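You operate a simulated robot arm through the tools that you are given. There is no shell and no other tool. Be economical: measure what you need, move in short steps, check, and stop when the job is done.

You run a simulated two-armed robot. Do the job below in one go: nothing can be reset, and whatever is moved stays where it is left.

JOB
Pick up the small cardboard box with one hand, pass it to the other hand and put it on the green tape square.

Only the result counts: the job must be done as asked and must still hold three seconds after the hand-in. Knocking over, shifting, dropping, spilling or breaking anything else fails it.

ROBOT AND FRAMES
Two 7-joint arms with two-finger grippers on one trunk, on a base that drives. Base frame: it is fixed to the floor where the robot stands at the start and does not move with it; the origin is under the middle of the robot, x ahead of it, y to its left, z up. Lengths are in m, angles in rad, forces in N, time in s.
The left shoulder is at the start at [0.045, 0.161, 1.08], the right one opposite. With the tool pointing down near the work surface each hand reaches from about 0.1 to 0.72 m from the robot's upright axis, wherever it stands, measured 20 degrees to its own side. Places, roughly: green tape square (24x25 cm) [-2.64, 2.6, 0.74]. Payload 2.45 kg a hand.
The tool frame of a hand sits at the grasp point between the pads (the TCP): z along the fingers, y along the line on which they close. The tips reach 0.026 m beyond it. The gripper opens to 0.096 m. The gripper's body begins 0.069 m behind the TCP.
Orientation is that of the tool frame in the base frame, as [roll, pitch, yaw] about the fixed x, y, z axes, in that order (R = Rz(yaw) Ry(pitch) Rx(roll)). With the fingers straight down and closing along the base's y, the tool's x points along the base's -x, its y along +y and its z along -z.

CONTROLS
- The arms move only by the tool drive_tool. It takes "left_plan", "right_plan" or both (then of equal length, played together; a hand with none holds still); each is a list of rows, each a list of 7 numbers: the shift along the base's x, y, z in units of 500 mm (1.0 is 500 mm), then the turn, a rotation vector about the base's x, y, z in units of 45 degrees (1.0 is 45 degrees), then the finger opening in m, from 0 to 0.096. In form: [[dx, dy, dz, wx, wy, wz, gripper], ...]. A call has 1 to 8 rows; each row is the pose to reach, as a shift and turn from the pose commanded when the call began. A call with a number of a shift or a turn outside -1 to 1 is refused whole. Rows are played at 5 a second. More than 0.05 m and 0.15 rad between two rows, or a gripper value outside its range, and nothing of the call is played. Where a pose cannot be reached the arm comes as near as it can. A force on the tool above 40 N (or 10 N above the force at the start of the call, whichever is more), or a blocked arm, ends the call early, and 0.2 s more pass. Each finger halts on what it meets, pressing with about 24 N; the grip force reading is that of the motor and also rises with nothing between the fingers. The clock runs only during rows and for 0.2 s after the last one: add rows that repeat a pose to give the fingers time. It gives the time, the measured TCP pose, the force on the tool (base axes), the opening and the grip force at its end, in the units of the frame above (readings bear some noise), with the torque about the TCP (base axes, N m) and any sound that the robot's microphone picked up.
- Cameras (640 x 400 px; columns grow to the right, rows downward): "scene" is now at [0.1196, -0.0071, 1.5377]; the picture's right is [-0.08, -1.00, -0.00], its down [-0.89, 0.07, -0.45] and it looks along [0.45, -0.03, -0.89] (base axes); focal length 255 px, centre (320, 200). "left" rides on the left gripper at [0.082, -0.003, -0.098] in its tool frame; the picture's right is [0.04, 1.00, 0.00], its down [-0.73, 0.03, -0.68] and it looks along [-0.68, 0.03, 0.73] (tool axes); focal length 256 px, centre (320, 200). "right" rides on the right gripper at [0.081, 0.003, -0.098] in its tool frame; the picture's right is [-0.04, 1.00, 0.00], its down [-0.73, -0.03, -0.68] and it looks along [-0.68, -0.03, 0.73] (tool axes); focal length 256 px, centre (320, 200). There is no depth. A picture from a camera that has moved, and an enlarged one, comes with that camera's place and axes in the base frame and with its lens.
- grab_frame(camera): a new picture of that camera. No time passes.
- slide_trunk(by): slides the trunk up (or, below 0, down) by that many m; the arms and the scene camera ride with it, the base frame stays. It gives what a move gives, with no picture.
- drive_base(legs): drives the robot by 1 to 6 legs, each [ahead, left, turn to the left] in m, m and rad, along the robot's own axes; the way and the turn of a leg run together, so that a leg with both is an arc; at most 1.5 m and 3.142 rad a leg. The arms and the cameras ride along, it lands a little off, and it stops where it bumps. It gives what a move gives.
- head_to(pan, tilt): turns the head with the scene camera to pan (to the left, within 2.094 rad either way) and tilt (down, from -0.506 to 1.204), counted from straight ahead of the robot. It gives what a move gives.
- enlarge(camera, box): a new picture of the part [left, top, right, bottom] of that camera's present view, enlarged. No time passes.
- hand_in(): hands the job in; it is judged then, once.

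Work in short steps. Places have to be worked out from the pictures, the camera data and where the tool is seen: move nearer, look again, correct. Check each grasp and each placing, and mend what went wrong. You have 120 turns and 108 pictures in all, those below and enlarged ones among them. Open the grippers and draw the arms clear of the work before you hand the job in, unless the task says otherwise; then end with one line.

The tools are called as name(argument=value, ...) on one line, values as JSON. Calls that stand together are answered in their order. drive_tool: Moves the arms, as the interface text tells. Its arguments: {"type":"object","properties":{"left_plan":{"type":"array","items":{"type":"array","items":{"type":"number"}}},"right_plan":{"type":"array","items":{"type":"array","items":{"type":"number"}}}},"required":[]} The other tools are called the same way: slide_trunk (by) slides the trunk up or down; drive_base (legs) drives the base; head_to (pan, tilt) turns the head that bears the scene camera; grab_frame (camera) takes a picture; enlarge (camera, box) takes an enlarged picture of a part of a camera's view; hand_in () hands the job in.

At the start:

```text
t: 0.0
left_position: [0.5357, 0.2877, 0.9496]
left_tcp_rot: [3.141, 0.002, -3.141]
left_contact_force: [0.3, -0.8, 0.1]
left_ft_torque: [0.01, -0.01, 0.01]
left_opening: 0.0962
left_finger_force: 0.0
right_position: [0.3467, -0.1575, 0.8799]
right_tcp_rot: [-3.141, 0.004, 3.141]
right_contact_force: [0.4, -0.7, -0.4]
right_ft_torque: [0.0, -0.01, 0.02]
right_opening: 0.096
right_finger_force: 0.1
trunk travel left (down, up): [-0.25, 0.317]
robot x, y, heading: [-0.0038, -0.003, 0.003]
head pan, tilt: [-0.077, 1.108]
```

scene: 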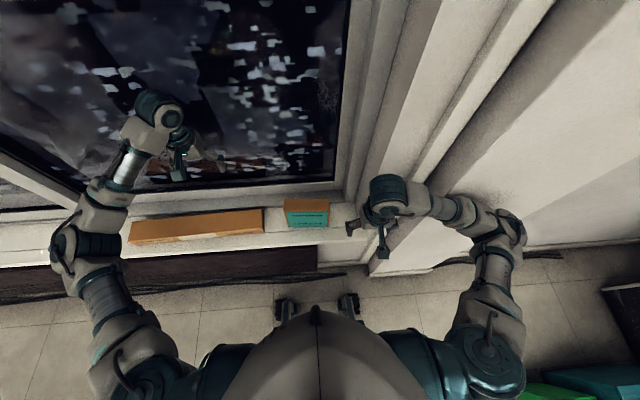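
right: 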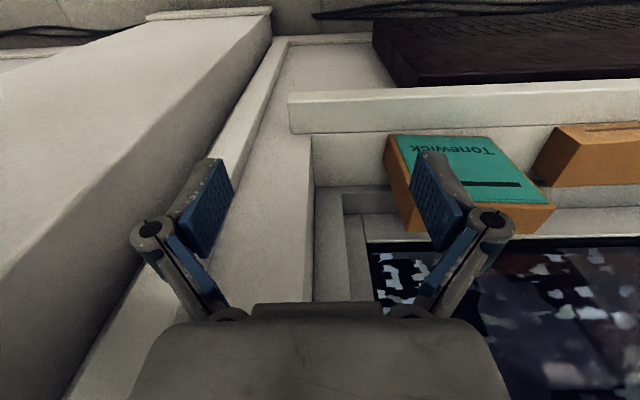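
left: 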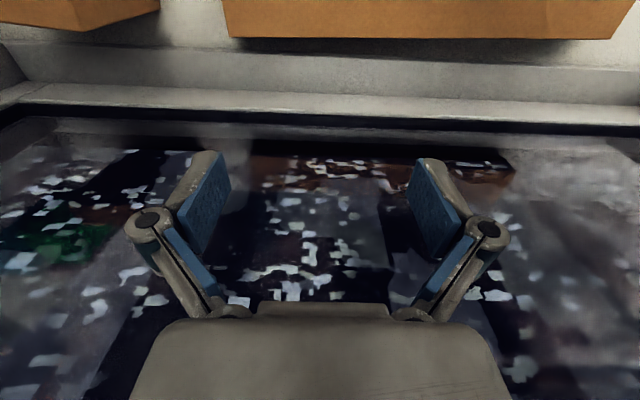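

The pictures show a sill ahead with a small teal-topped box and a long brown thing. I enlarge that part and look around with the head.

enlarge(camera="scene", box=[100, 160, 420, 300])

head_to(pan=0, tilt=0.6)

grab_frame(camera="scene")

head_to(pan=2.09, tilt=0.35)

grab_frame(camera="scene")

```text
2.00 times, centred on (260, 230) of scene
camera zoom: at [0.1196, -0.0071, 1.5377], right [-0.08, -1.0, 0.0], down [-0.89, 0.07, -0.45], along [0.45, -0.03, -0.89], focal length 511 px, centre (440, 140)
```

zoom: 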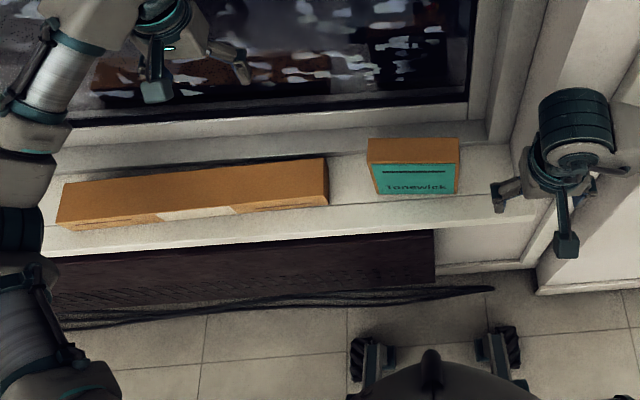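

```text
t: 0.9
left_position: [0.5347, 0.2854, 0.9493]
left_tcp_rot: [3.139, 0.003, 3.141]
left_contact_force: [0.4, -0.6, -0.2]
left_ft_torque: [0.01, 0.05, -0.01]
left_opening: 0.0959
left_finger_force: 0.0
right_position: [0.3463, -0.1564, 0.8813]
right_tcp_rot: [3.141, 0.003, -3.141]
right_contact_force: [-0.5, -0.1, -0.2]
right_ft_torque: [0.0, -0.01, 0.02]
right_opening: 0.0959
right_finger_force: 0.0
trunk travel left (down, up): [-0.25, 0.317]
robot x, y, heading: [-0.0033, 0.0021, 0.001]
head pan, tilt: [0.0, 0.6]
```

```text
103 pictures are left
camera scene: at [0.1467, -0.0024, 1.5766], right [0.0, -1.0, 0.0], down [-0.57, 0.0, -0.82], along [0.82, 0.0, -0.57], focal length 255 px, centre (320, 200)
```

scene: 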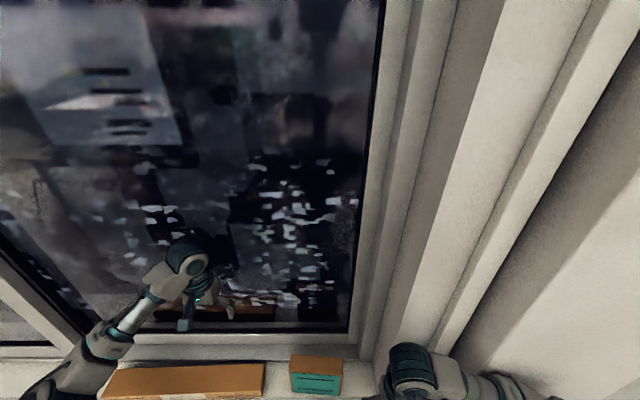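

```text
t: 2.9
left_position: [0.5353, 0.2868, 0.9493]
left_tcp_rot: [3.14, 0.003, -3.141]
left_contact_force: [-0.7, 0.2, 0.2]
left_ft_torque: [0.04, -0.01, 0.03]
left_opening: 0.0961
left_finger_force: 0.1
right_position: [0.3451, -0.1568, 0.8809]
right_tcp_rot: [3.141, 0.002, -3.142]
right_contact_force: [0.6, -0.3, 0.9]
right_ft_torque: [0.02, -0.01, 0.01]
right_opening: 0.0959
right_finger_force: 0.1
trunk travel left (down, up): [-0.25, 0.317]
robot x, y, heading: [-0.002, 0.0006, -0.0]
head pan, tilt: [2.089, 0.351]
```

```text
102 pictures are left
camera scene: at [0.0121, 0.0784, 1.5994], right [0.87, 0.49, 0.0], down [0.17, -0.3, -0.94], along [-0.46, 0.82, -0.34], focal length 255 px, centre (320, 200)
```

scene: 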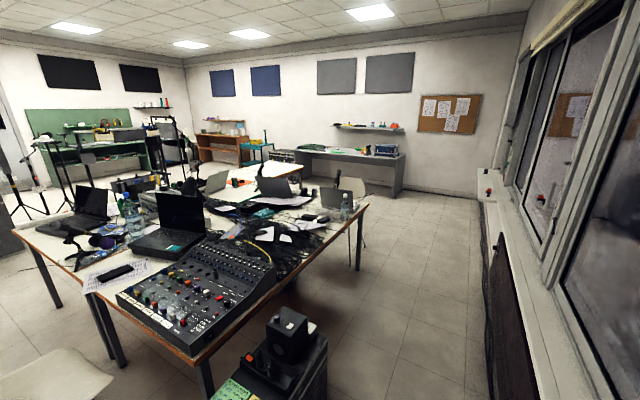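

The square should project near (244,172) in this view, at the far part of the cluttered table. I enlarge there.

enlarge(camera="scene", box=[120, 120, 400, 295])

enlarge(camera="scene", box=[200, 140, 300, 202])

head_to(pan=-2.09, tilt=0.4)

grab_frame(camera="scene")

head_to(pan=2.09, tilt=1.0)

grab_frame(camera="scene")

```text
2.29 times, centred on (260, 208) of scene
camera zoom: at [0.0121, 0.0784, 1.5994], right [0.87, 0.49, 0.0], down [0.17, -0.3, -0.94], along [-0.46, 0.82, -0.34], focal length 584 px, centre (457, 183)
```

zoom: 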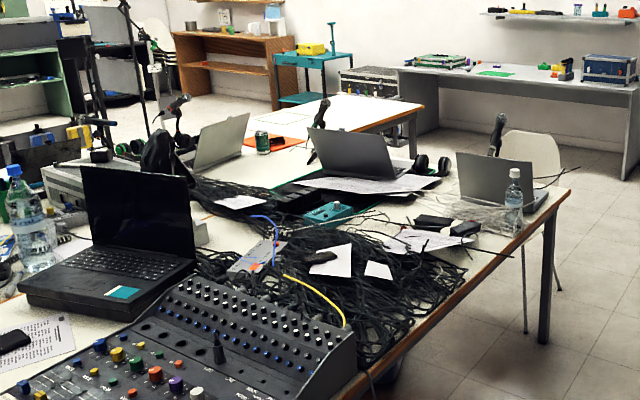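

```text
6.40 times, centred on (250, 171) of scene
camera zoom: at [0.0121, 0.0784, 1.5994], right [0.87, 0.49, 0.0], down [0.17, -0.3, -0.94], along [-0.46, 0.82, -0.34], focal length 1634 px, centre (768, 386)
```

zoom: 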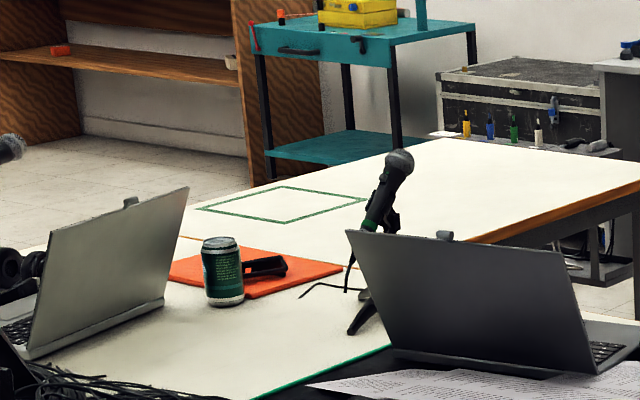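

```text
t: 6.3
left_position: [0.5349, 0.2864, 0.9507]
left_tcp_rot: [3.141, 0.002, -3.141]
left_contact_force: [0.0, -0.1, 0.0]
left_ft_torque: [0.05, -0.02, 0.0]
left_opening: 0.0959
left_finger_force: 0.1
right_position: [0.3447, -0.1564, 0.8806]
right_tcp_rot: [-3.141, 0.003, -3.141]
right_contact_force: [0.0, -0.3, 0.2]
right_ft_torque: [0.03, 0.0, 0.0]
right_opening: 0.0961
right_finger_force: 0.1
trunk travel left (down, up): [-0.25, 0.317]
robot x, y, heading: [-0.0006, 0.0, 0.001]
head pan, tilt: [-2.089, 0.4]
```

```text
99 pictures are left
camera scene: at [0.0122, -0.0829, 1.5948], right [-0.87, 0.5, 0.0], down [0.19, 0.34, -0.92], along [-0.46, -0.8, -0.39], focal length 255 px, centre (320, 200)
```

scene: 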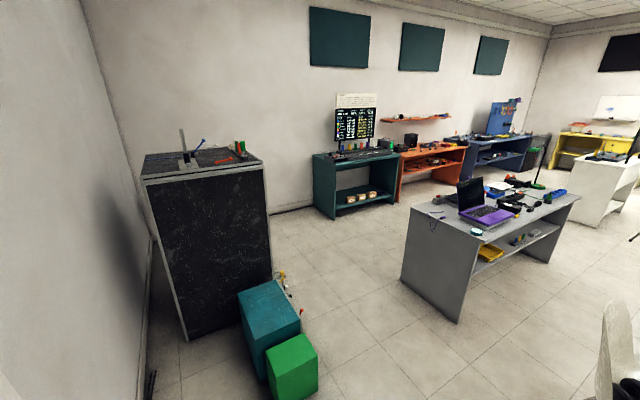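

```text
t: 9.7
left_position: [0.5346, 0.2876, 0.9499]
left_tcp_rot: [3.14, 0.004, -3.141]
left_contact_force: [0.3, 0.0, -0.8]
left_ft_torque: [-0.03, -0.01, 0.02]
left_opening: 0.0961
left_finger_force: 0.0
right_position: [0.3467, -0.1571, 0.8815]
right_tcp_rot: [-3.141, 0.004, -3.141]
right_contact_force: [0.5, 0.4, 0.3]
right_ft_torque: [0.04, 0.02, -0.03]
right_opening: 0.096
right_finger_force: 0.1
trunk travel left (down, up): [-0.25, 0.317]
robot x, y, heading: [-0.0022, -0.0008, -0.002]
head pan, tilt: [2.089, 1.0]
```

```text
98 pictures are left
camera scene: at [0.0236, 0.0582, 1.5447], right [0.87, 0.49, 0.0], down [0.42, -0.73, -0.54], along [-0.27, 0.47, -0.84], focal length 255 px, centre (320, 200)
```

scene: 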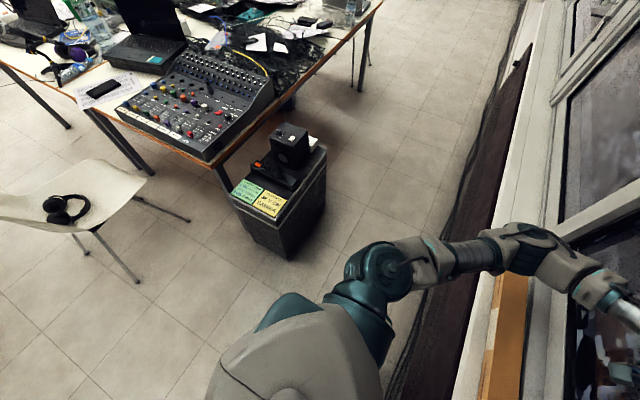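

The square is a green outline on the far table; I'll approach it later. The box I estimate at x 0.47–0.53, y −0.06–0.09, z 0.64–0.76 (thin along x). I turn the right hand so its fingers close along x, with the camera on its outer side.

drive_tool(right_plan=[[0, 0.04, 0.02, 0, 0, 0.167, 0.096], [0, 0.08, 0.04, 0, 0, 0.333, 0.096], [0, 0.12, 0.06, 0, 0, 0.5, 0.096], [0, 0.16, 0.08, 0, 0, 0.667, 0.096], [0, 0.2, 0.1, 0, 0, 0.833, 0.096], [0, 0.2, 0.1, 0, 0, 1, 0.096]])

drive_tool(right_plan=[[0, 0, 0, 0, 0, 0.167, 0.096], [0, 0, 0, 0, 0, 0.333, 0.096], [0, 0, 0, 0, 0, 0.5, 0.096], [0, 0, 0, 0, 0, 0.667, 0.096], [0, 0, 0, 0, 0, 0.833, 0.096], [0, 0, 0, 0, 0, 1, 0.096]])

head_to(pan=0, tilt=1.0)

grab_frame(camera="scene")

grab_frame(camera="right")

```text
t: 11.3
left_position: [0.5374, 0.2076, 0.9535]
left_tcp_rot: [-3.135, 0.013, 3.059]
left_contact_force: [-1.2, -1.0, -1.7]
left_ft_torque: [0.09, -0.1, 0.01]
left_opening: 0.0957
left_finger_force: 0.0
right_position: [0.3168, -0.1239, 0.9292]
right_tcp_rot: [-3.133, -0.013, -2.436]
right_contact_force: [-1.5, -0.4, 0.2]
right_ft_torque: [0.0, -0.12, 0.0]
right_opening: 0.0961
right_finger_force: 0.1
trunk travel left (down, up): [-0.25, 0.317]
robot x, y, heading: [-0.0135, -0.0439, -0.086]
head pan, tilt: [2.089, 1.0]
stopped in row 6 (right hand): the arm was blocked; the commanded pose is now the measured one
```

```text
t: 12.9
left_position: [0.545, 0.2164, 0.9445]
left_tcp_rot: [-3.118, 0.009, 3.049]
left_contact_force: [2.4, -0.4, -0.2]
left_ft_torque: [0.04, 0.08, 0.01]
left_opening: 0.0961
left_finger_force: 0.0
right_position: [0.3178, -0.1164, 0.9187]
right_tcp_rot: [3.135, -0.049, -1.664]
right_contact_force: [0.8, 0.3, 0.0]
right_ft_torque: [0.03, 0.06, -0.03]
right_opening: 0.096
right_finger_force: 0.0
trunk travel left (down, up): [-0.25, 0.317]
robot x, y, heading: [-0.0115, -0.0449, -0.097]
head pan, tilt: [2.089, 1.0]
stopped in row 6 (right hand): the arm was blocked; the commanded pose is now the measured one
```

```text
t: 14.9
left_position: [0.5458, 0.2398, 0.9408]
left_tcp_rot: [-3.111, 0.007, 3.06]
left_contact_force: [-1.2, -0.6, 0.1]
left_ft_torque: [0.07, -0.07, -0.03]
left_opening: 0.0961
left_finger_force: 0.0
right_position: [0.3225, -0.0957, 0.9183]
right_tcp_rot: [3.133, -0.054, -1.644]
right_contact_force: [-0.3, 0.3, 0.2]
right_ft_torque: [-0.02, 0.03, -0.01]
right_opening: 0.0959
right_finger_force: 0.1
trunk travel left (down, up): [-0.25, 0.317]
robot x, y, heading: [-0.0113, -0.0403, -0.08]
head pan, tilt: [0.0, 1.0]
```

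```text
97 pictures are left
camera scene: at [0.0775, -0.0464, 1.5483], right [-0.08, -1.0, 0.0], down [-0.82, 0.07, -0.56], along [0.56, -0.04, -0.83], focal length 255 px, centre (320, 200)
```

scene: 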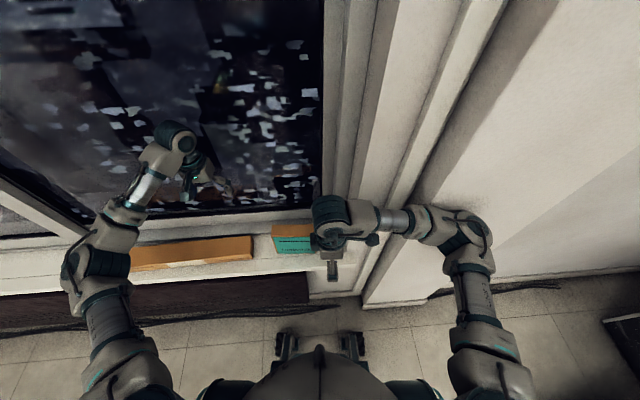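

```text
96 pictures are left
camera right: at [0.3147, -0.1717, 1.0204], right [-0.99, 0.11, 0.01], down [0.09, 0.76, 0.64], along [0.07, 0.63, -0.77], focal length 256 px, centre (320, 200)
```

right: 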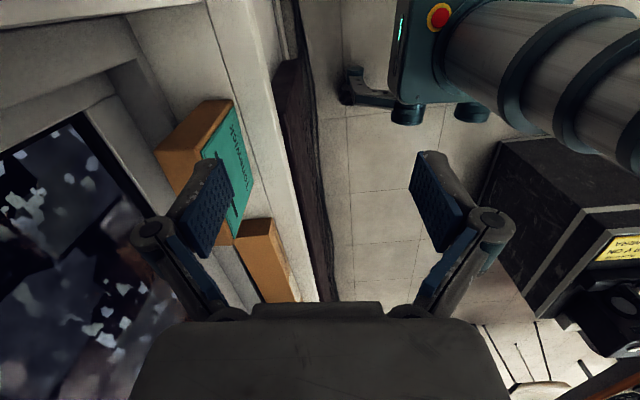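

The right elbow met the pillar and the base got pushed slightly (heading −0.08). I back the left hand off the window, then drive the robot a bit back and left, squaring up again.

drive_tool(left_plan=[[-0.08, 0, 0.02, 0, 0, 0, 0.096], [-0.16, 0, 0.04, 0, 0, 0, 0.096], [-0.24, 0, 0.06, 0, 0, 0, 0.096], [-0.3, 0, 0.08, 0, 0, 0, 0.096]])

drive_base(legs=[[-0.12, 0.0, 0.0], [0.0, 0.16, 0.08]])

grab_frame(camera="scene")

grab_frame(camera="right")

```text
t: 15.9
left_position: [0.3955, 0.2391, 0.9775]
left_tcp_rot: [-3.111, 0.005, 3.06]
left_contact_force: [0.4, 0.4, 0.5]
left_ft_torque: [-0.01, -0.02, 0.0]
left_opening: 0.096
left_finger_force: 0.0
right_position: [0.3227, -0.0955, 0.9181]
right_tcp_rot: [3.134, -0.054, -1.645]
right_contact_force: [0.6, 0.0, 0.8]
right_ft_torque: [0.0, 0.05, 0.02]
right_opening: 0.0961
right_finger_force: 0.3
trunk travel left (down, up): [-0.25, 0.317]
robot x, y, heading: [-0.0157, -0.0374, -0.08]
head pan, tilt: [0.0, 1.0]
```

```text
t: 18.2
left_position: [0.2805, 0.4356, 0.9723]
left_tcp_rot: [-3.117, -0.015, 3.141]
left_contact_force: [-0.2, -0.4, 0.5]
left_ft_torque: [0.04, 0.01, 0.06]
left_opening: 0.0961
left_finger_force: 0.0
right_position: [0.2324, 0.096, 0.9114]
right_tcp_rot: [3.113, -0.046, -1.565]
right_contact_force: [-0.3, 0.0, -0.1]
right_ft_torque: [0.0, 0.0, -0.01]
right_opening: 0.0961
right_finger_force: 0.1
trunk travel left (down, up): [-0.25, 0.317]
robot x, y, heading: [-0.1239, 0.1319, -0.001]
head pan, tilt: [0.0, 1.0]
```

```text
95 pictures are left
camera scene: at [0.0126, 0.112, 1.5439], right [0.0, -1.0, -0.01], down [-0.84, 0.01, -0.54], along [0.54, 0.01, -0.84], focal length 255 px, centre (320, 200)
```

scene: 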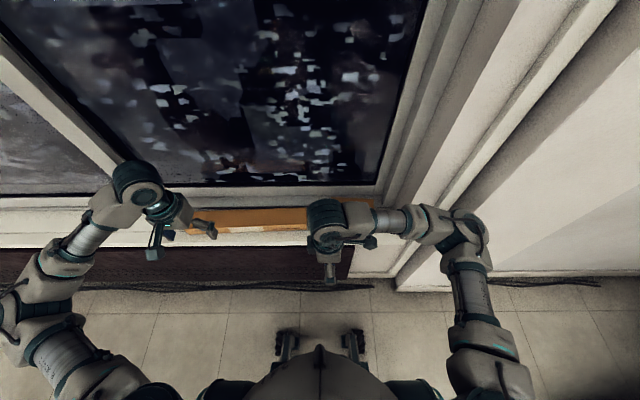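

```text
94 pictures are left
camera right: at [0.2329, 0.0188, 1.0127], right [-1.0, 0.04, 0.03], down [0.04, 0.77, 0.64], along [0.0, 0.64, -0.77], focal length 256 px, centre (320, 200)
```

right: 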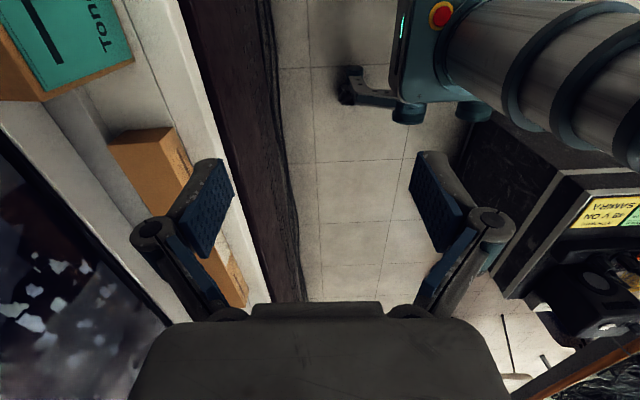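

The elbow side is tight for the right arm near the pillar, so I swap roles: left picks, right receives. I turn the left hand −90° and drive the robot right.

drive_tool(left_plan=[[0, 0, 0, 0, 0, -0.167, 0.096], [0, 0, 0, 0, 0, -0.333, 0.096], [0, 0, 0, 0, 0, -0.5, 0.096], [0, 0, 0, 0, 0, -0.667, 0.096], [0, 0, 0, 0, 0, -0.833, 0.096], [0, 0, 0, 0, 0, -1, 0.096]])

drive_tool(left_plan=[[0, -0.05, 0, 0, 0, -0.167, 0.096], [0, -0.1, 0, 0, 0, -0.333, 0.096], [0, -0.15, 0, 0, 0, -0.5, 0.096], [0, -0.2, 0, 0, 0, -0.667, 0.096], [0, -0.2, 0, 0, 0, -0.833, 0.096], [0, -0.2, 0, 0, 0, -1, 0.096]])

drive_base(legs=[[0.0, -0.22, 0.0]])

grab_frame(camera="scene")

grab_frame(camera="left")

```text
t: 19.6
left_position: [0.2764, 0.4352, 0.9712]
left_tcp_rot: [-3.109, -0.017, 2.349]
left_contact_force: [-0.4, -1.4, -0.4]
left_ft_torque: [0.1, 0.01, -0.02]
left_opening: 0.0958
left_finger_force: 0.2
right_position: [0.2309, 0.0959, 0.9129]
right_tcp_rot: [3.118, -0.052, -1.569]
right_contact_force: [0.8, -0.1, -0.8]
right_ft_torque: [0.06, 0.06, 0.0]
right_opening: 0.0963
right_finger_force: 0.0
trunk travel left (down, up): [-0.25, 0.317]
robot x, y, heading: [-0.1237, 0.1313, -0.0]
head pan, tilt: [0.0, 1.0]
```

```text
t: 21.0
left_position: [0.2781, 0.3655, 0.9645]
left_tcp_rot: [-3.1, 0.004, 1.568]
left_contact_force: [0.5, 1.9, -0.9]
left_ft_torque: [-0.08, 0.0, 0.01]
left_opening: 0.0961
left_finger_force: 0.1
right_position: [0.23, 0.1239, 0.9134]
right_tcp_rot: [3.118, -0.075, -1.565]
right_contact_force: [-0.3, 0.8, -0.3]
right_ft_torque: [-0.13, -0.07, -0.05]
right_opening: 0.096
right_finger_force: 0.1
trunk travel left (down, up): [-0.25, 0.317]
robot x, y, heading: [-0.1232, 0.139, -0.002]
head pan, tilt: [0.0, 1.0]
```

```text
t: 22.6
left_position: [0.2772, 0.1442, 0.9647]
left_tcp_rot: [-3.101, 0.001, 1.57]
left_contact_force: [-0.5, -0.1, 0.0]
left_ft_torque: [0.03, -0.01, -0.01]
left_opening: 0.0962
left_finger_force: 0.2
right_position: [0.2298, -0.0985, 0.9137]
right_tcp_rot: [3.117, -0.073, -1.568]
right_contact_force: [-0.4, -0.3, 0.5]
right_ft_torque: [0.05, -0.01, -0.01]
right_opening: 0.0959
right_finger_force: 0.0
trunk travel left (down, up): [-0.25, 0.317]
robot x, y, heading: [-0.1254, -0.0824, -0.001]
head pan, tilt: [0.0, 1.0]
```

```text
93 pictures are left
camera scene: at [0.0124, -0.0655, 1.5439], right [0.0, -1.0, 0.01], down [-0.84, 0.0, -0.54], along [0.54, -0.01, -0.84], focal length 255 px, centre (320, 200)
```

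scene: 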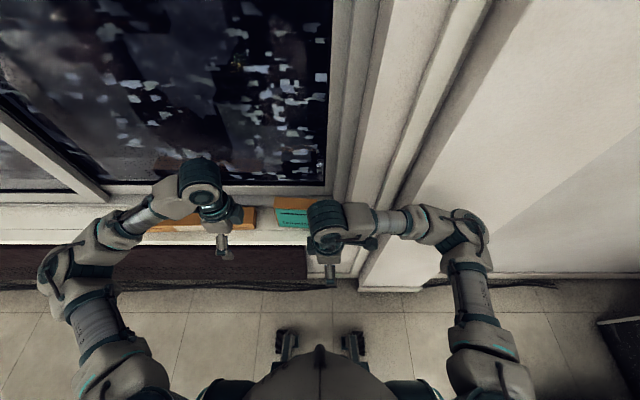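

```text
92 pictures are left
camera left: at [0.2781, 0.2257, 1.0644], right [1.0, 0.04, -0.04], down [0.06, -0.73, 0.68], along [0.0, -0.68, -0.73], focal length 256 px, centre (320, 200)
```

left: 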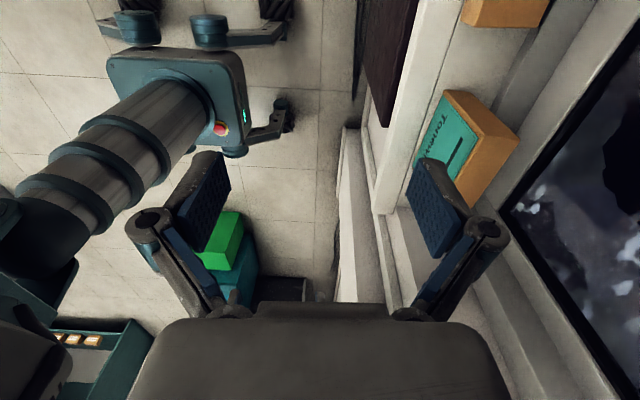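

I zoom on the box in the left camera to fix its corners.

enlarge(camera="left", box=[380, 60, 580, 240])

enlarge(camera="scene", box=[240, 170, 360, 260])

```text
2.22 times, centred on (480, 150) of left
camera zoom: at [0.2781, 0.2257, 1.0644], right [1.0, 0.04, -0.04], down [0.06, -0.73, 0.68], along [0.0, -0.68, -0.73], focal length 569 px, centre (-36, 311)
```

zoom: 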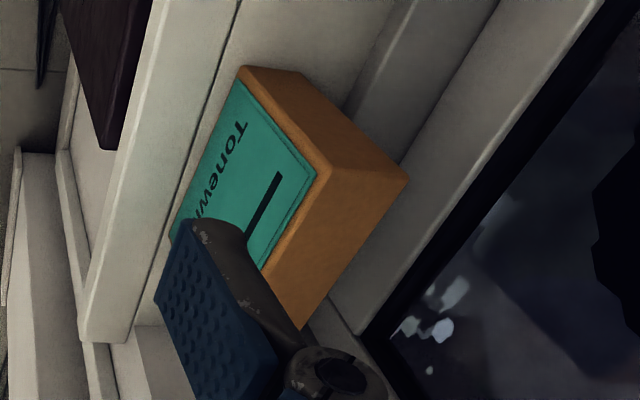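

```text
4.44 times, centred on (300, 215) of scene
camera zoom: at [0.0124, -0.0655, 1.5439], right [0.0, -1.0, 0.01], down [-0.84, 0.0, -0.54], along [0.54, -0.01, -0.84], focal length 1135 px, centre (409, 133)
```

zoom: 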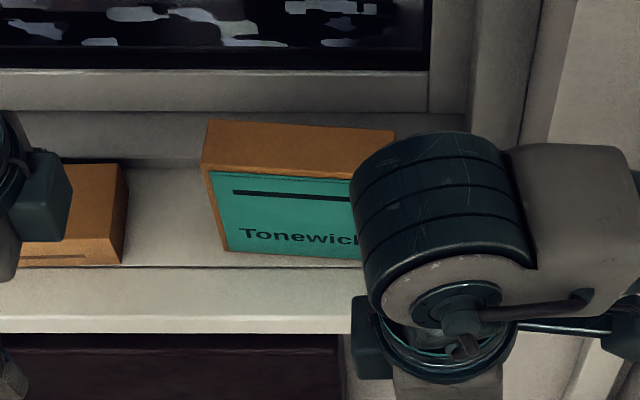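

Box: top at z≈0.789, x 0.457–0.505, y −0.064–0.084, turned about −4°. The left hand goes above its left part, at (0.483, 0.04).

drive_tool(left_plan=[[0.069, -0.035, -0.01, 0, -0.01, -0.015, 0.096], [0.137, -0.07, -0.03, 0, -0.02, -0.03, 0.096], [0.206, -0.104, -0.06, 0, -0.03, -0.045, 0.096], [0.275, -0.139, -0.09, 0, -0.04, -0.06, 0.096], [0.343, -0.173, -0.12, 0, -0.05, -0.075, 0.096], [0.412, -0.208, -0.16, 0, -0.05, -0.09, 0.096], [0.412, -0.208, -0.16, 0, -0.05, -0.09, 0.096]])

grab_frame(camera="scene")

grab_frame(camera="left")

```text
t: 24.2
left_position: [0.481, 0.0315, 0.8863]
left_tcp_rot: [3.138, -0.01, 1.5]
left_contact_force: [0.1, 0.6, 0.0]
left_ft_torque: [-0.05, -0.01, -0.01]
left_opening: 0.0961
left_finger_force: 0.0
right_position: [0.2255, -0.1052, 0.915]
right_tcp_rot: [3.122, -0.065, -1.565]
right_contact_force: [-0.1, 0.5, -0.2]
right_ft_torque: [0.0, -0.03, -0.01]
right_opening: 0.0958
right_finger_force: 0.0
trunk travel left (down, up): [-0.25, 0.317]
robot x, y, heading: [-0.1238, -0.0829, -0.009]
head pan, tilt: [0.0, 1.0]
```

```text
89 pictures are left
camera scene: at [0.0128, -0.0812, 1.5441], right [0.0, -1.0, 0.0], down [-0.84, 0.0, -0.54], along [0.54, 0.0, -0.84], focal length 255 px, centre (320, 200)
```

scene: 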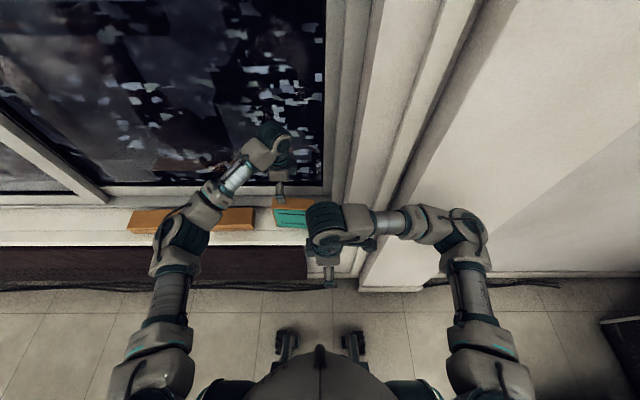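

```text
88 pictures are left
camera left: at [0.4829, 0.1127, 0.9868], right [1.0, -0.03, 0.0], down [-0.03, -0.74, 0.67], along [-0.02, -0.67, -0.74], focal length 256 px, centre (320, 200)
```

left: 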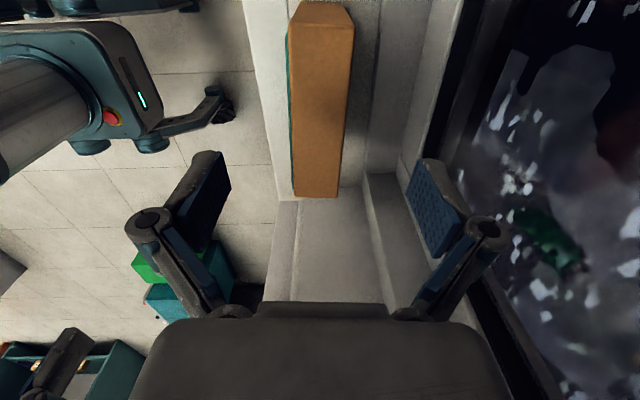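

The hand is centred over the box (58 px ≈ 4.6 cm thick). I descend with a slightly narrowed opening.

drive_tool(left_plan=[[0, 0.01, -0.08, 0, 0, 0, 0.084], [0, 0.01, -0.16, 0, 0, 0, 0.08], [0, 0.01, -0.22, 0, 0, 0, 0.08], [0, 0.01, -0.268, 0, 0, 0, 0.08], [0, 0.01, -0.268, 0, 0, 0, 0.08]])

grab_frame(camera="left")

grab_frame(camera="scene")

```text
t: 25.4
left_position: [0.4785, 0.0338, 0.7559]
left_tcp_rot: [3.141, -0.012, 1.5]
left_contact_force: [-0.2, -0.8, -0.3]
left_ft_torque: [0.02, -0.02, 0.0]
left_opening: 0.0798
left_finger_force: 0.0
right_position: [0.2271, -0.1088, 0.9153]
right_tcp_rot: [3.119, -0.062, -1.57]
right_contact_force: [-0.1, -0.4, -0.4]
right_ft_torque: [0.0, 0.0, -0.02]
right_opening: 0.0959
right_finger_force: 0.1
trunk travel left (down, up): [-0.25, 0.317]
robot x, y, heading: [-0.1194, -0.0842, -0.001]
head pan, tilt: [0.0, 1.0]
```

```text
87 pictures are left
camera left: at [0.4809, 0.1139, 0.8561], right [1.0, -0.03, 0.0], down [-0.03, -0.74, 0.67], along [-0.02, -0.67, -0.74], focal length 256 px, centre (320, 200)
```

left: 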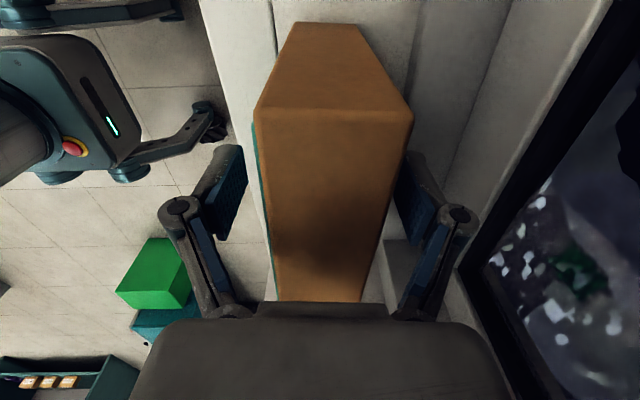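

```text
86 pictures are left
camera scene: at [0.0131, -0.0815, 1.544], right [0.0, -1.0, 0.0], down [-0.84, 0.0, -0.54], along [0.54, 0.0, -0.84], focal length 255 px, centre (320, 200)
```

scene: 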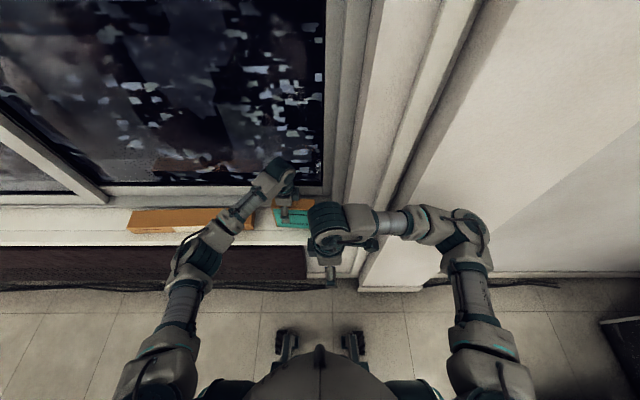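

The box is between the fingers, slightly nearer the far one. I shift 5 mm and close.

drive_tool(left_plan=[[0.01, 0, 0, 0, 0, 0, 0.08], [0.01, 0, 0, 0, 0, 0, 0.03], [0.01, 0, 0, 0, 0, 0, 0.03], [0.01, 0, 0, 0, 0, 0, 0.03], [0.01, 0, 0, 0, 0, 0, 0.03]])

```text
t: 26.6
left_position: [0.4839, 0.032, 0.7562]
left_tcp_rot: [3.139, -0.013, 1.499]
left_contact_force: [-0.1, 0.5, 3.4]
left_ft_torque: [0.29, -0.09, 0.04]
left_opening: 0.044
left_finger_force: 24.2
right_position: [0.2267, -0.1088, 0.9138]
right_tcp_rot: [3.12, -0.061, -1.567]
right_contact_force: [-0.1, -0.4, 0.2]
right_ft_torque: [-0.01, -0.01, -0.01]
right_opening: 0.0959
right_finger_force: 0.1
trunk travel left (down, up): [-0.25, 0.317]
robot x, y, heading: [-0.119, -0.0816, -0.002]
head pan, tilt: [0.0, 1.0]
```

Gripped at 4.4 cm, 24 N. I lift slowly.

drive_tool(left_plan=[[0, 0, 0.02, 0, 0, 0, 0.03], [0, 0, 0.06, 0, 0, 0, 0.03], [0, 0, 0.12, 0, 0, 0, 0.03], [0, 0, 0.18, 0, 0, 0, 0.03], [0, 0, 0.24, 0, 0, 0, 0.03], [0, 0, 0.3, 0, 0, 0, 0.03], [0, 0, 0.3, 0, 0, 0, 0.03]])

grab_frame(camera="scene")

grab_frame(camera="left")

```text
t: 28.2
left_position: [0.4858, 0.0323, 0.9039]
left_tcp_rot: [3.14, -0.01, 1.498]
left_contact_force: [0.9, -0.2, -1.3]
left_ft_torque: [0.01, -0.01, 0.02]
left_opening: 0.0443
left_finger_force: 24.1
right_position: [0.2271, -0.1094, 0.9142]
right_tcp_rot: [3.122, -0.061, -1.567]
right_contact_force: [0.5, -0.7, 0.4]
right_ft_torque: [0.0, -0.02, -0.01]
right_opening: 0.096
right_finger_force: 0.0
trunk travel left (down, up): [-0.25, 0.317]
robot x, y, heading: [-0.1227, -0.0844, -0.001]
head pan, tilt: [0.0, 1.0]
```

```text
85 pictures are left
camera scene: at [0.0142, -0.0842, 1.5438], right [0.0, -1.0, 0.0], down [-0.84, 0.0, -0.54], along [0.54, 0.0, -0.84], focal length 255 px, centre (320, 200)
```

scene: 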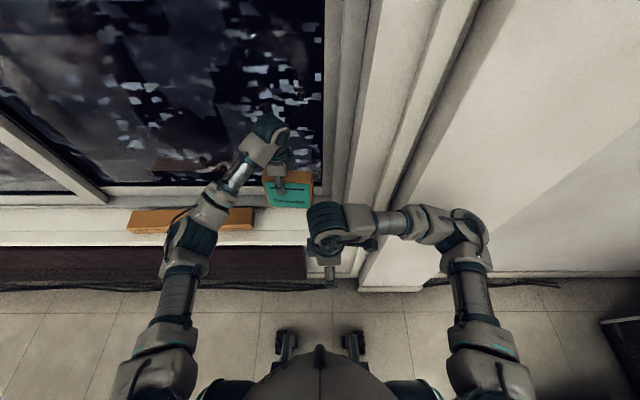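

```text
84 pictures are left
camera left: at [0.4881, 0.1143, 1.0043], right [1.0, -0.03, 0.0], down [-0.02, -0.74, 0.67], along [-0.02, -0.67, -0.74], focal length 256 px, centre (320, 200)
```

left: 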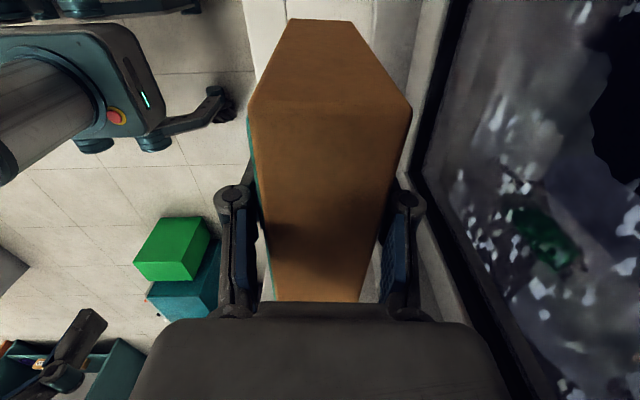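

The box is held steadily. I back the robot away from the window for handover room.

drive_base(legs=[[-0.27, 0.0, 0.0]])

drive_tool(left_plan=[[-0.05, 0.03, 0.04, 0, 0, 0.02, 0.03], [-0.1, 0.06, 0.08, 0, 0, 0.04, 0.03], [-0.15, 0.09, 0.12, 0, 0, 0.06, 0.03], [-0.2, 0.12, 0.15, 0, 0, 0.08, 0.03], [-0.24, 0.14, 0.15, 0, 0, 0.09, 0.03]])

grab_frame(camera="scene")

grab_frame(camera="right")

```text
t: 30.2
left_position: [0.206, 0.0347, 0.9051]
left_tcp_rot: [3.137, -0.012, 1.504]
left_contact_force: [0.0, -0.3, -1.1]
left_ft_torque: [0.04, -0.01, 0.0]
left_opening: 0.0446
left_finger_force: 24.0
right_position: [-0.0527, -0.1078, 0.9143]
right_tcp_rot: [3.121, -0.061, -1.565]
right_contact_force: [-0.3, 0.9, 0.5]
right_ft_torque: [-0.02, -0.04, -0.01]
right_opening: 0.0958
right_finger_force: 0.1
trunk travel left (down, up): [-0.25, 0.317]
robot x, y, heading: [-0.4018, -0.0837, 0.001]
head pan, tilt: [0.0, 1.0]
```

```text
t: 31.4
left_position: [0.0813, 0.1069, 0.983]
left_tcp_rot: [3.135, -0.012, 1.573]
left_contact_force: [0.1, -0.1, -0.6]
left_ft_torque: [0.02, -0.02, -0.01]
left_opening: 0.0444
left_finger_force: 24.1
right_position: [-0.0569, -0.1064, 0.9158]
right_tcp_rot: [3.125, -0.063, -1.564]
right_contact_force: [-0.2, -1.6, -0.8]
right_ft_torque: [-0.02, 0.0, 0.01]
right_opening: 0.0962
right_finger_force: 0.1
trunk travel left (down, up): [-0.25, 0.317]
robot x, y, heading: [-0.4021, -0.0802, 0.001]
head pan, tilt: [0.0, 1.0]
```

```text
83 pictures are left
camera scene: at [-0.2665, -0.0814, 1.544], right [0.0, -1.0, 0.0], down [-0.84, 0.0, -0.54], along [0.54, 0.0, -0.84], focal length 255 px, centre (320, 200)
```

scene: 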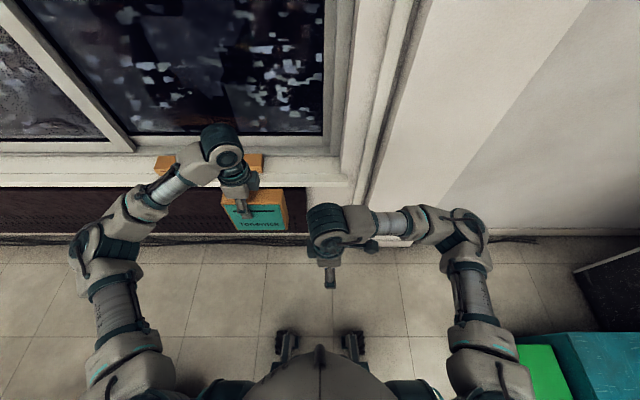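

```text
82 pictures are left
camera right: at [-0.0573, -0.1823, 1.0189], right [-1.0, 0.03, 0.01], down [0.04, 0.78, 0.63], along [0.01, 0.63, -0.78], focal length 256 px, centre (320, 200)
```

right: 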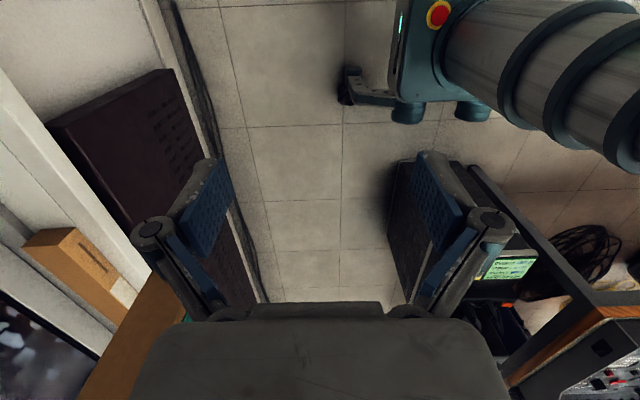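

Left TCP at (0.081, 0.107, 0.983), so the box spans y≈0.01–0.16, top z≈1.016. I tilt the right hand 45° so its fingers point left-down at the box's free right end, staying clear first.

drive_tool(right_plan=[[0.03, -0.02, 0.05, 0.167, 0, 0, 0.096], [0.07, -0.04, 0.1, 0.333, 0, 0, 0.096], [0.12, -0.04, 0.15, 0.5, 0, 0, 0.096], [0.18, -0.04, 0.2, 0.667, 0, 0, 0.096], [0.23, -0.04, 0.25, 0.833, 0, 0, 0.096], [0.276, -0.04, 0.29, 1, 0, 0, 0.096], [0.276, -0.04, 0.29, 1, 0, 0, 0.096]])

grab_frame(camera="scene")

grab_frame(camera="right")

```text
t: 33.0
left_position: [0.0809, 0.1111, 0.9807]
left_tcp_rot: [3.133, -0.006, 1.573]
left_contact_force: [-0.2, 0.7, -1.3]
left_ft_torque: [0.0, -0.02, -0.01]
left_opening: 0.0444
left_finger_force: 24.5
right_position: [-0.0513, -0.1347, 1.1059]
right_tcp_rot: [3.128, 0.721, -1.565]
right_contact_force: [0.0, 0.0, -1.0]
right_ft_torque: [-0.02, -0.02, 0.0]
right_opening: 0.0961
right_finger_force: 0.0
right hand out of reach, approached as far as the arm can: row 1, 2, 3, 4, 5, 6, 7
trunk travel left (down, up): [-0.25, 0.317]
robot x, y, heading: [-0.4014, -0.0823, 0.002]
head pan, tilt: [0.0, 1.0]
```

```text
81 pictures are left
camera scene: at [-0.2659, -0.0753, 1.544], right [0.0, -1.0, 0.0], down [-0.84, 0.0, -0.54], along [0.54, 0.0, -0.84], focal length 255 px, centre (320, 200)
```

scene: 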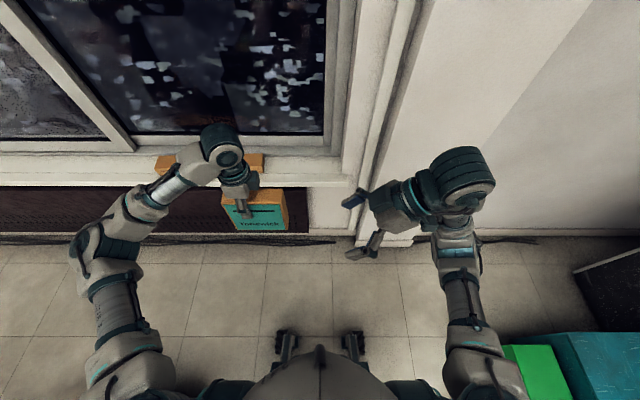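

```text
80 pictures are left
camera right: at [-0.0515, -0.2617, 1.1256], right [-1.0, 0.02, 0.04], down [0.04, 0.1, 0.99], along [0.01, 0.99, -0.1], focal length 256 px, centre (320, 200)
```

right: 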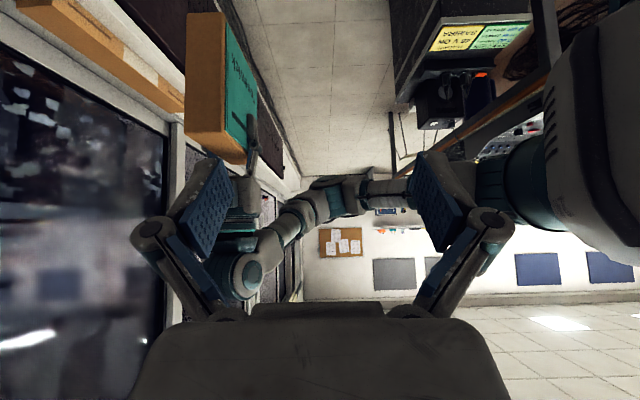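

The right arm can't get further ahead at this tilt, but the orientation is right. I bring the box to it: left hand back to x≈−0.05 and a bit up.

drive_tool(left_plan=[[-0.06, 0, 0.02, 0, 0, 0, 0.03], [-0.12, 0, 0.04, 0, 0, 0, 0.03], [-0.18, 0, 0.06, 0, 0, 0, 0.03], [-0.23, 0, 0.08, 0, 0, 0, 0.03], [-0.264, 0, 0.08, 0, 0, 0, 0.03], [-0.264, 0, 0.08, 0, 0, 0, 0.03]])

grab_frame(camera="scene")

grab_frame(camera="right")

```text
t: 34.4
left_position: [-0.0504, 0.1056, 1.0243]
left_tcp_rot: [3.134, -0.013, 1.57]
left_contact_force: [0.3, -0.3, -0.3]
left_ft_torque: [-0.01, 0.01, -0.01]
left_opening: 0.0443
left_finger_force: 23.7
right_position: [-0.0496, -0.1409, 1.1055]
right_tcp_rot: [3.129, 0.727, -1.568]
right_contact_force: [-0.4, 0.6, 0.1]
right_ft_torque: [-0.02, -0.02, 0.01]
right_opening: 0.0961
right_finger_force: 0.1
trunk travel left (down, up): [-0.25, 0.317]
robot x, y, heading: [-0.4013, -0.0833, -0.001]
head pan, tilt: [0.0, 1.0]
```

```text
79 pictures are left
camera scene: at [-0.2665, -0.0851, 1.544], right [0.0, -1.0, 0.0], down [-0.84, 0.0, -0.54], along [0.54, 0.0, -0.84], focal length 255 px, centre (320, 200)
```

scene: 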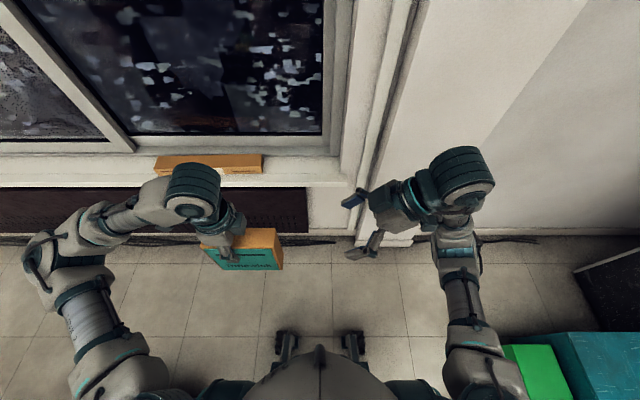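

```text
78 pictures are left
camera right: at [-0.0514, -0.269, 1.1245], right [-1.0, 0.02, 0.04], down [0.04, 0.1, 0.99], along [0.01, 0.99, -0.1], focal length 256 px, centre (320, 200)
```

right: 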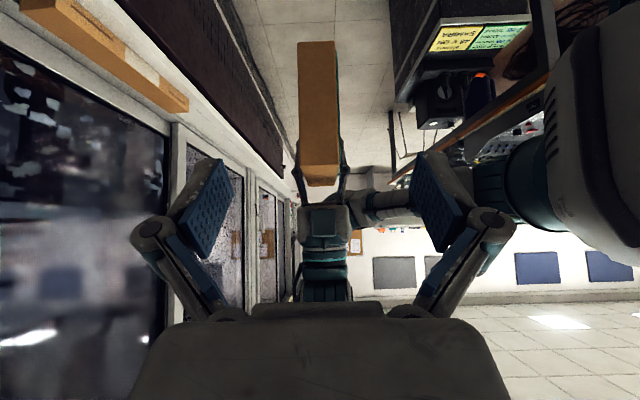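

The box lines up with the right hand in x. I'll carry the box with the left hand onto the right hand's approach line first.

drive_tool(left_plan=[[0, -0.05, 0, 0, 0, 0, 0.03], [0, -0.1, 0, 0, 0, 0, 0.03], [0, -0.15, 0, 0, 0, 0, 0.03], [0, -0.198, 0.0, 0, 0, 0, 0.03], [0, -0.198, 0.0, 0, 0, 0, 0.03]])

grab_frame(camera="right")

grab_frame(camera="scene")

```text
t: 35.6
left_position: [-0.0507, 0.0052, 1.0219]
left_tcp_rot: [3.136, -0.011, 1.572]
left_contact_force: [0.1, -0.3, -1.5]
left_ft_torque: [0.02, -0.02, 0.0]
left_opening: 0.0444
left_finger_force: 24.4
right_position: [-0.0502, -0.1417, 1.1049]
right_tcp_rot: [3.131, 0.722, -1.566]
right_contact_force: [-0.4, 0.3, -0.3]
right_ft_torque: [0.0, 0.01, -0.02]
right_opening: 0.0959
right_finger_force: 0.2
trunk travel left (down, up): [-0.25, 0.317]
robot x, y, heading: [-0.4019, -0.085, 0.002]
head pan, tilt: [0.0, 1.0]
```

```text
77 pictures are left
camera right: at [-0.0518, -0.2679, 1.1248], right [-1.0, 0.02, 0.04], down [0.04, 0.1, 0.99], along [0.01, 0.99, -0.1], focal length 256 px, centre (320, 200)
```

right: 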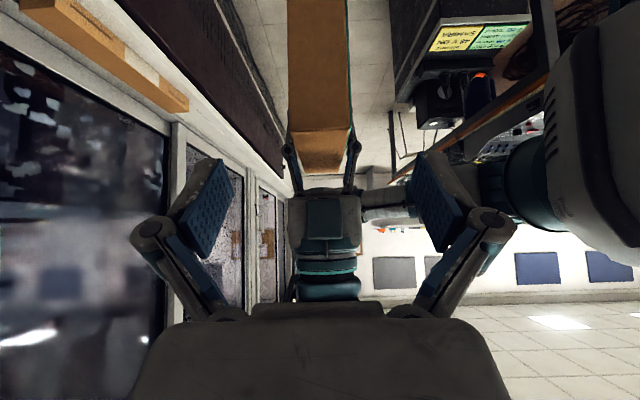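

```text
76 pictures are left
camera scene: at [-0.2666, -0.0838, 1.5441], right [0.0, -1.0, 0.0], down [-0.84, 0.0, -0.54], along [0.54, 0.0, -0.84], focal length 255 px, centre (320, 200)
```

scene: 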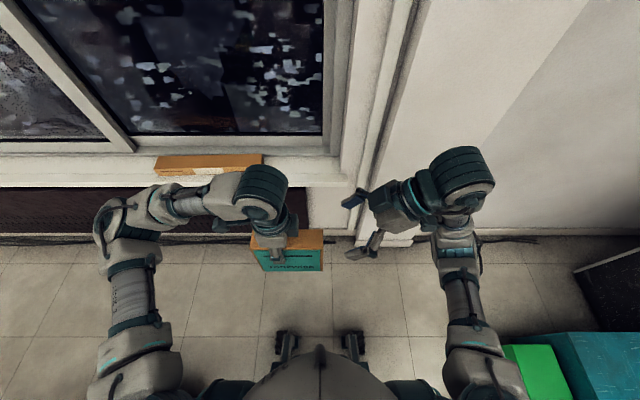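

Aligned. I move the box half-way in along the right hand's axis and look.

drive_tool(left_plan=[[0, -0.03, 0.03, 0, 0, 0, 0.03], [0, -0.06, 0.065, 0, 0, 0, 0.03], [0, -0.1, 0.11, 0, 0, 0, 0.03], [0, -0.1, 0.11, 0, 0, 0, 0.03]])

grab_frame(camera="right")

enlarge(camera="scene", box=[220, 130, 500, 300])

```text
t: 36.6
left_position: [-0.0521, -0.0455, 1.0774]
left_tcp_rot: [3.135, -0.013, 1.574]
left_contact_force: [0.4, -0.4, -1.4]
left_ft_torque: [0.03, 0.0, 0.0]
left_opening: 0.0444
left_finger_force: 24.0
right_position: [-0.0509, -0.1417, 1.1056]
right_tcp_rot: [3.131, 0.725, -1.566]
right_contact_force: [-0.5, -0.3, -0.6]
right_ft_torque: [0.0, 0.01, 0.0]
right_opening: 0.096
right_finger_force: 0.0
trunk travel left (down, up): [-0.25, 0.317]
robot x, y, heading: [-0.401, -0.0805, -0.003]
head pan, tilt: [0.0, 1.0]
```

```text
75 pictures are left
camera right: at [-0.0513, -0.2689, 1.1244], right [-1.0, 0.02, 0.04], down [0.04, 0.1, 0.99], along [0.01, 0.99, -0.1], focal length 256 px, centre (320, 200)
```

right: 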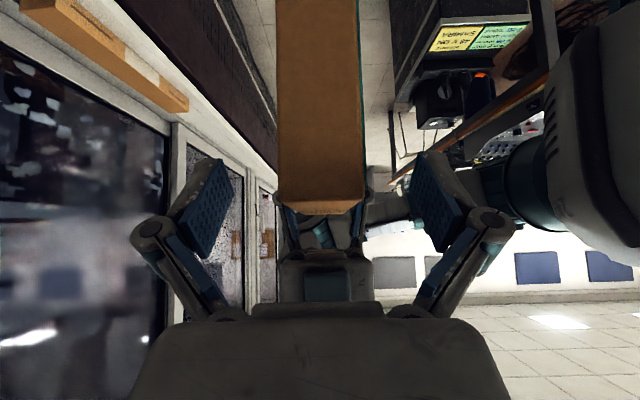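

```text
2.29 times, centred on (360, 215) of scene
camera zoom: at [-0.2661, -0.0851, 1.544], right [0.0, -1.0, 0.0], down [-0.84, 0.0, -0.54], along [0.54, 0.0, -0.84], focal length 584 px, centre (229, 166)
```

zoom: 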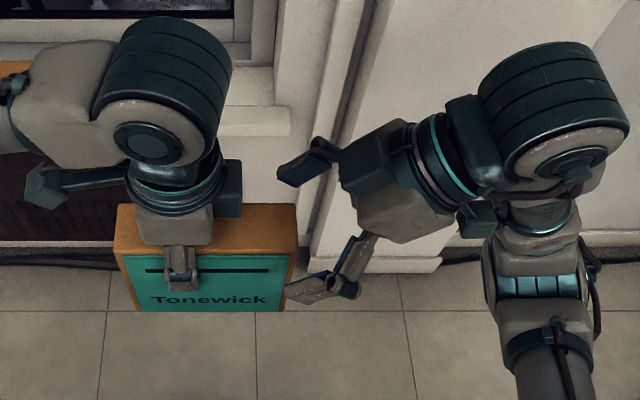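

Spacing is good. I finish the insertion (28 mm right, 38 mm up).

drive_tool(left_plan=[[0, -0.03, 0.035, 0, 0, 0, 0.03], [0, -0.058, 0.075, 0, 0, 0, 0.03], [0, -0.058, 0.075, 0, 0, 0, 0.03]])

grab_frame(camera="right")

enlarge(camera="scene", box=[220, 130, 500, 300])

```text
t: 37.4
left_position: [-0.0499, -0.0752, 1.1148]
left_tcp_rot: [3.134, -0.014, 1.572]
left_contact_force: [-0.1, 1.0, -1.8]
left_ft_torque: [0.0, -0.03, 0.0]
left_opening: 0.0442
left_finger_force: 24.5
right_position: [-0.0505, -0.1429, 1.1045]
right_tcp_rot: [3.131, 0.724, -1.567]
right_contact_force: [-0.5, -0.3, 0.4]
right_ft_torque: [0.02, -0.03, -0.02]
right_opening: 0.0962
right_finger_force: 0.1
trunk travel left (down, up): [-0.25, 0.317]
robot x, y, heading: [-0.4053, -0.0839, 0.001]
head pan, tilt: [0.0, 1.0]
```

```text
73 pictures are left
camera right: at [-0.0513, -0.2696, 1.1242], right [-1.0, 0.02, 0.04], down [0.04, 0.1, 0.99], along [0.01, 0.99, -0.1], focal length 256 px, centre (320, 200)
```

right: 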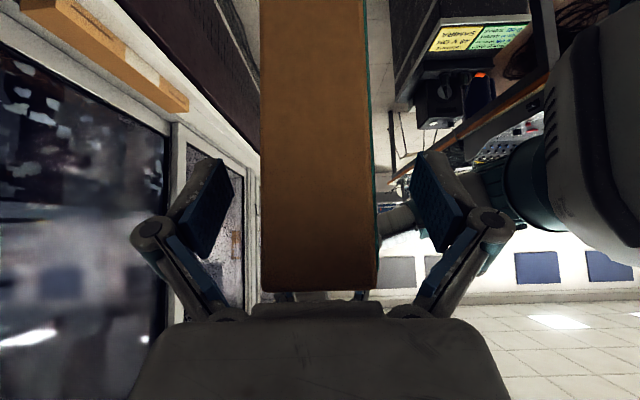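

```text
2.29 times, centred on (360, 215) of scene
camera zoom: at [-0.2661, -0.0862, 1.544], right [0.0, -1.0, 0.0], down [-0.84, 0.0, -0.54], along [0.54, 0.0, -0.84], focal length 584 px, centre (229, 166)
```

zoom: 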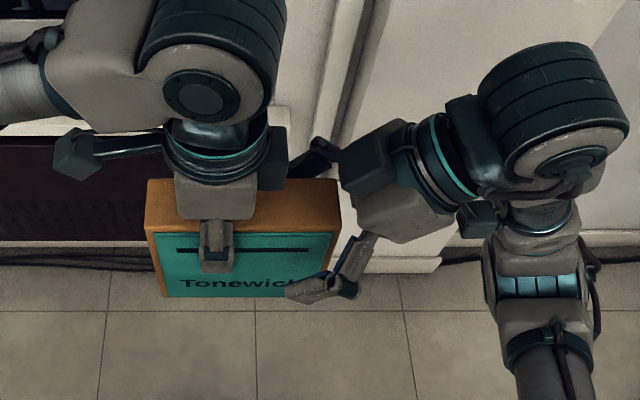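

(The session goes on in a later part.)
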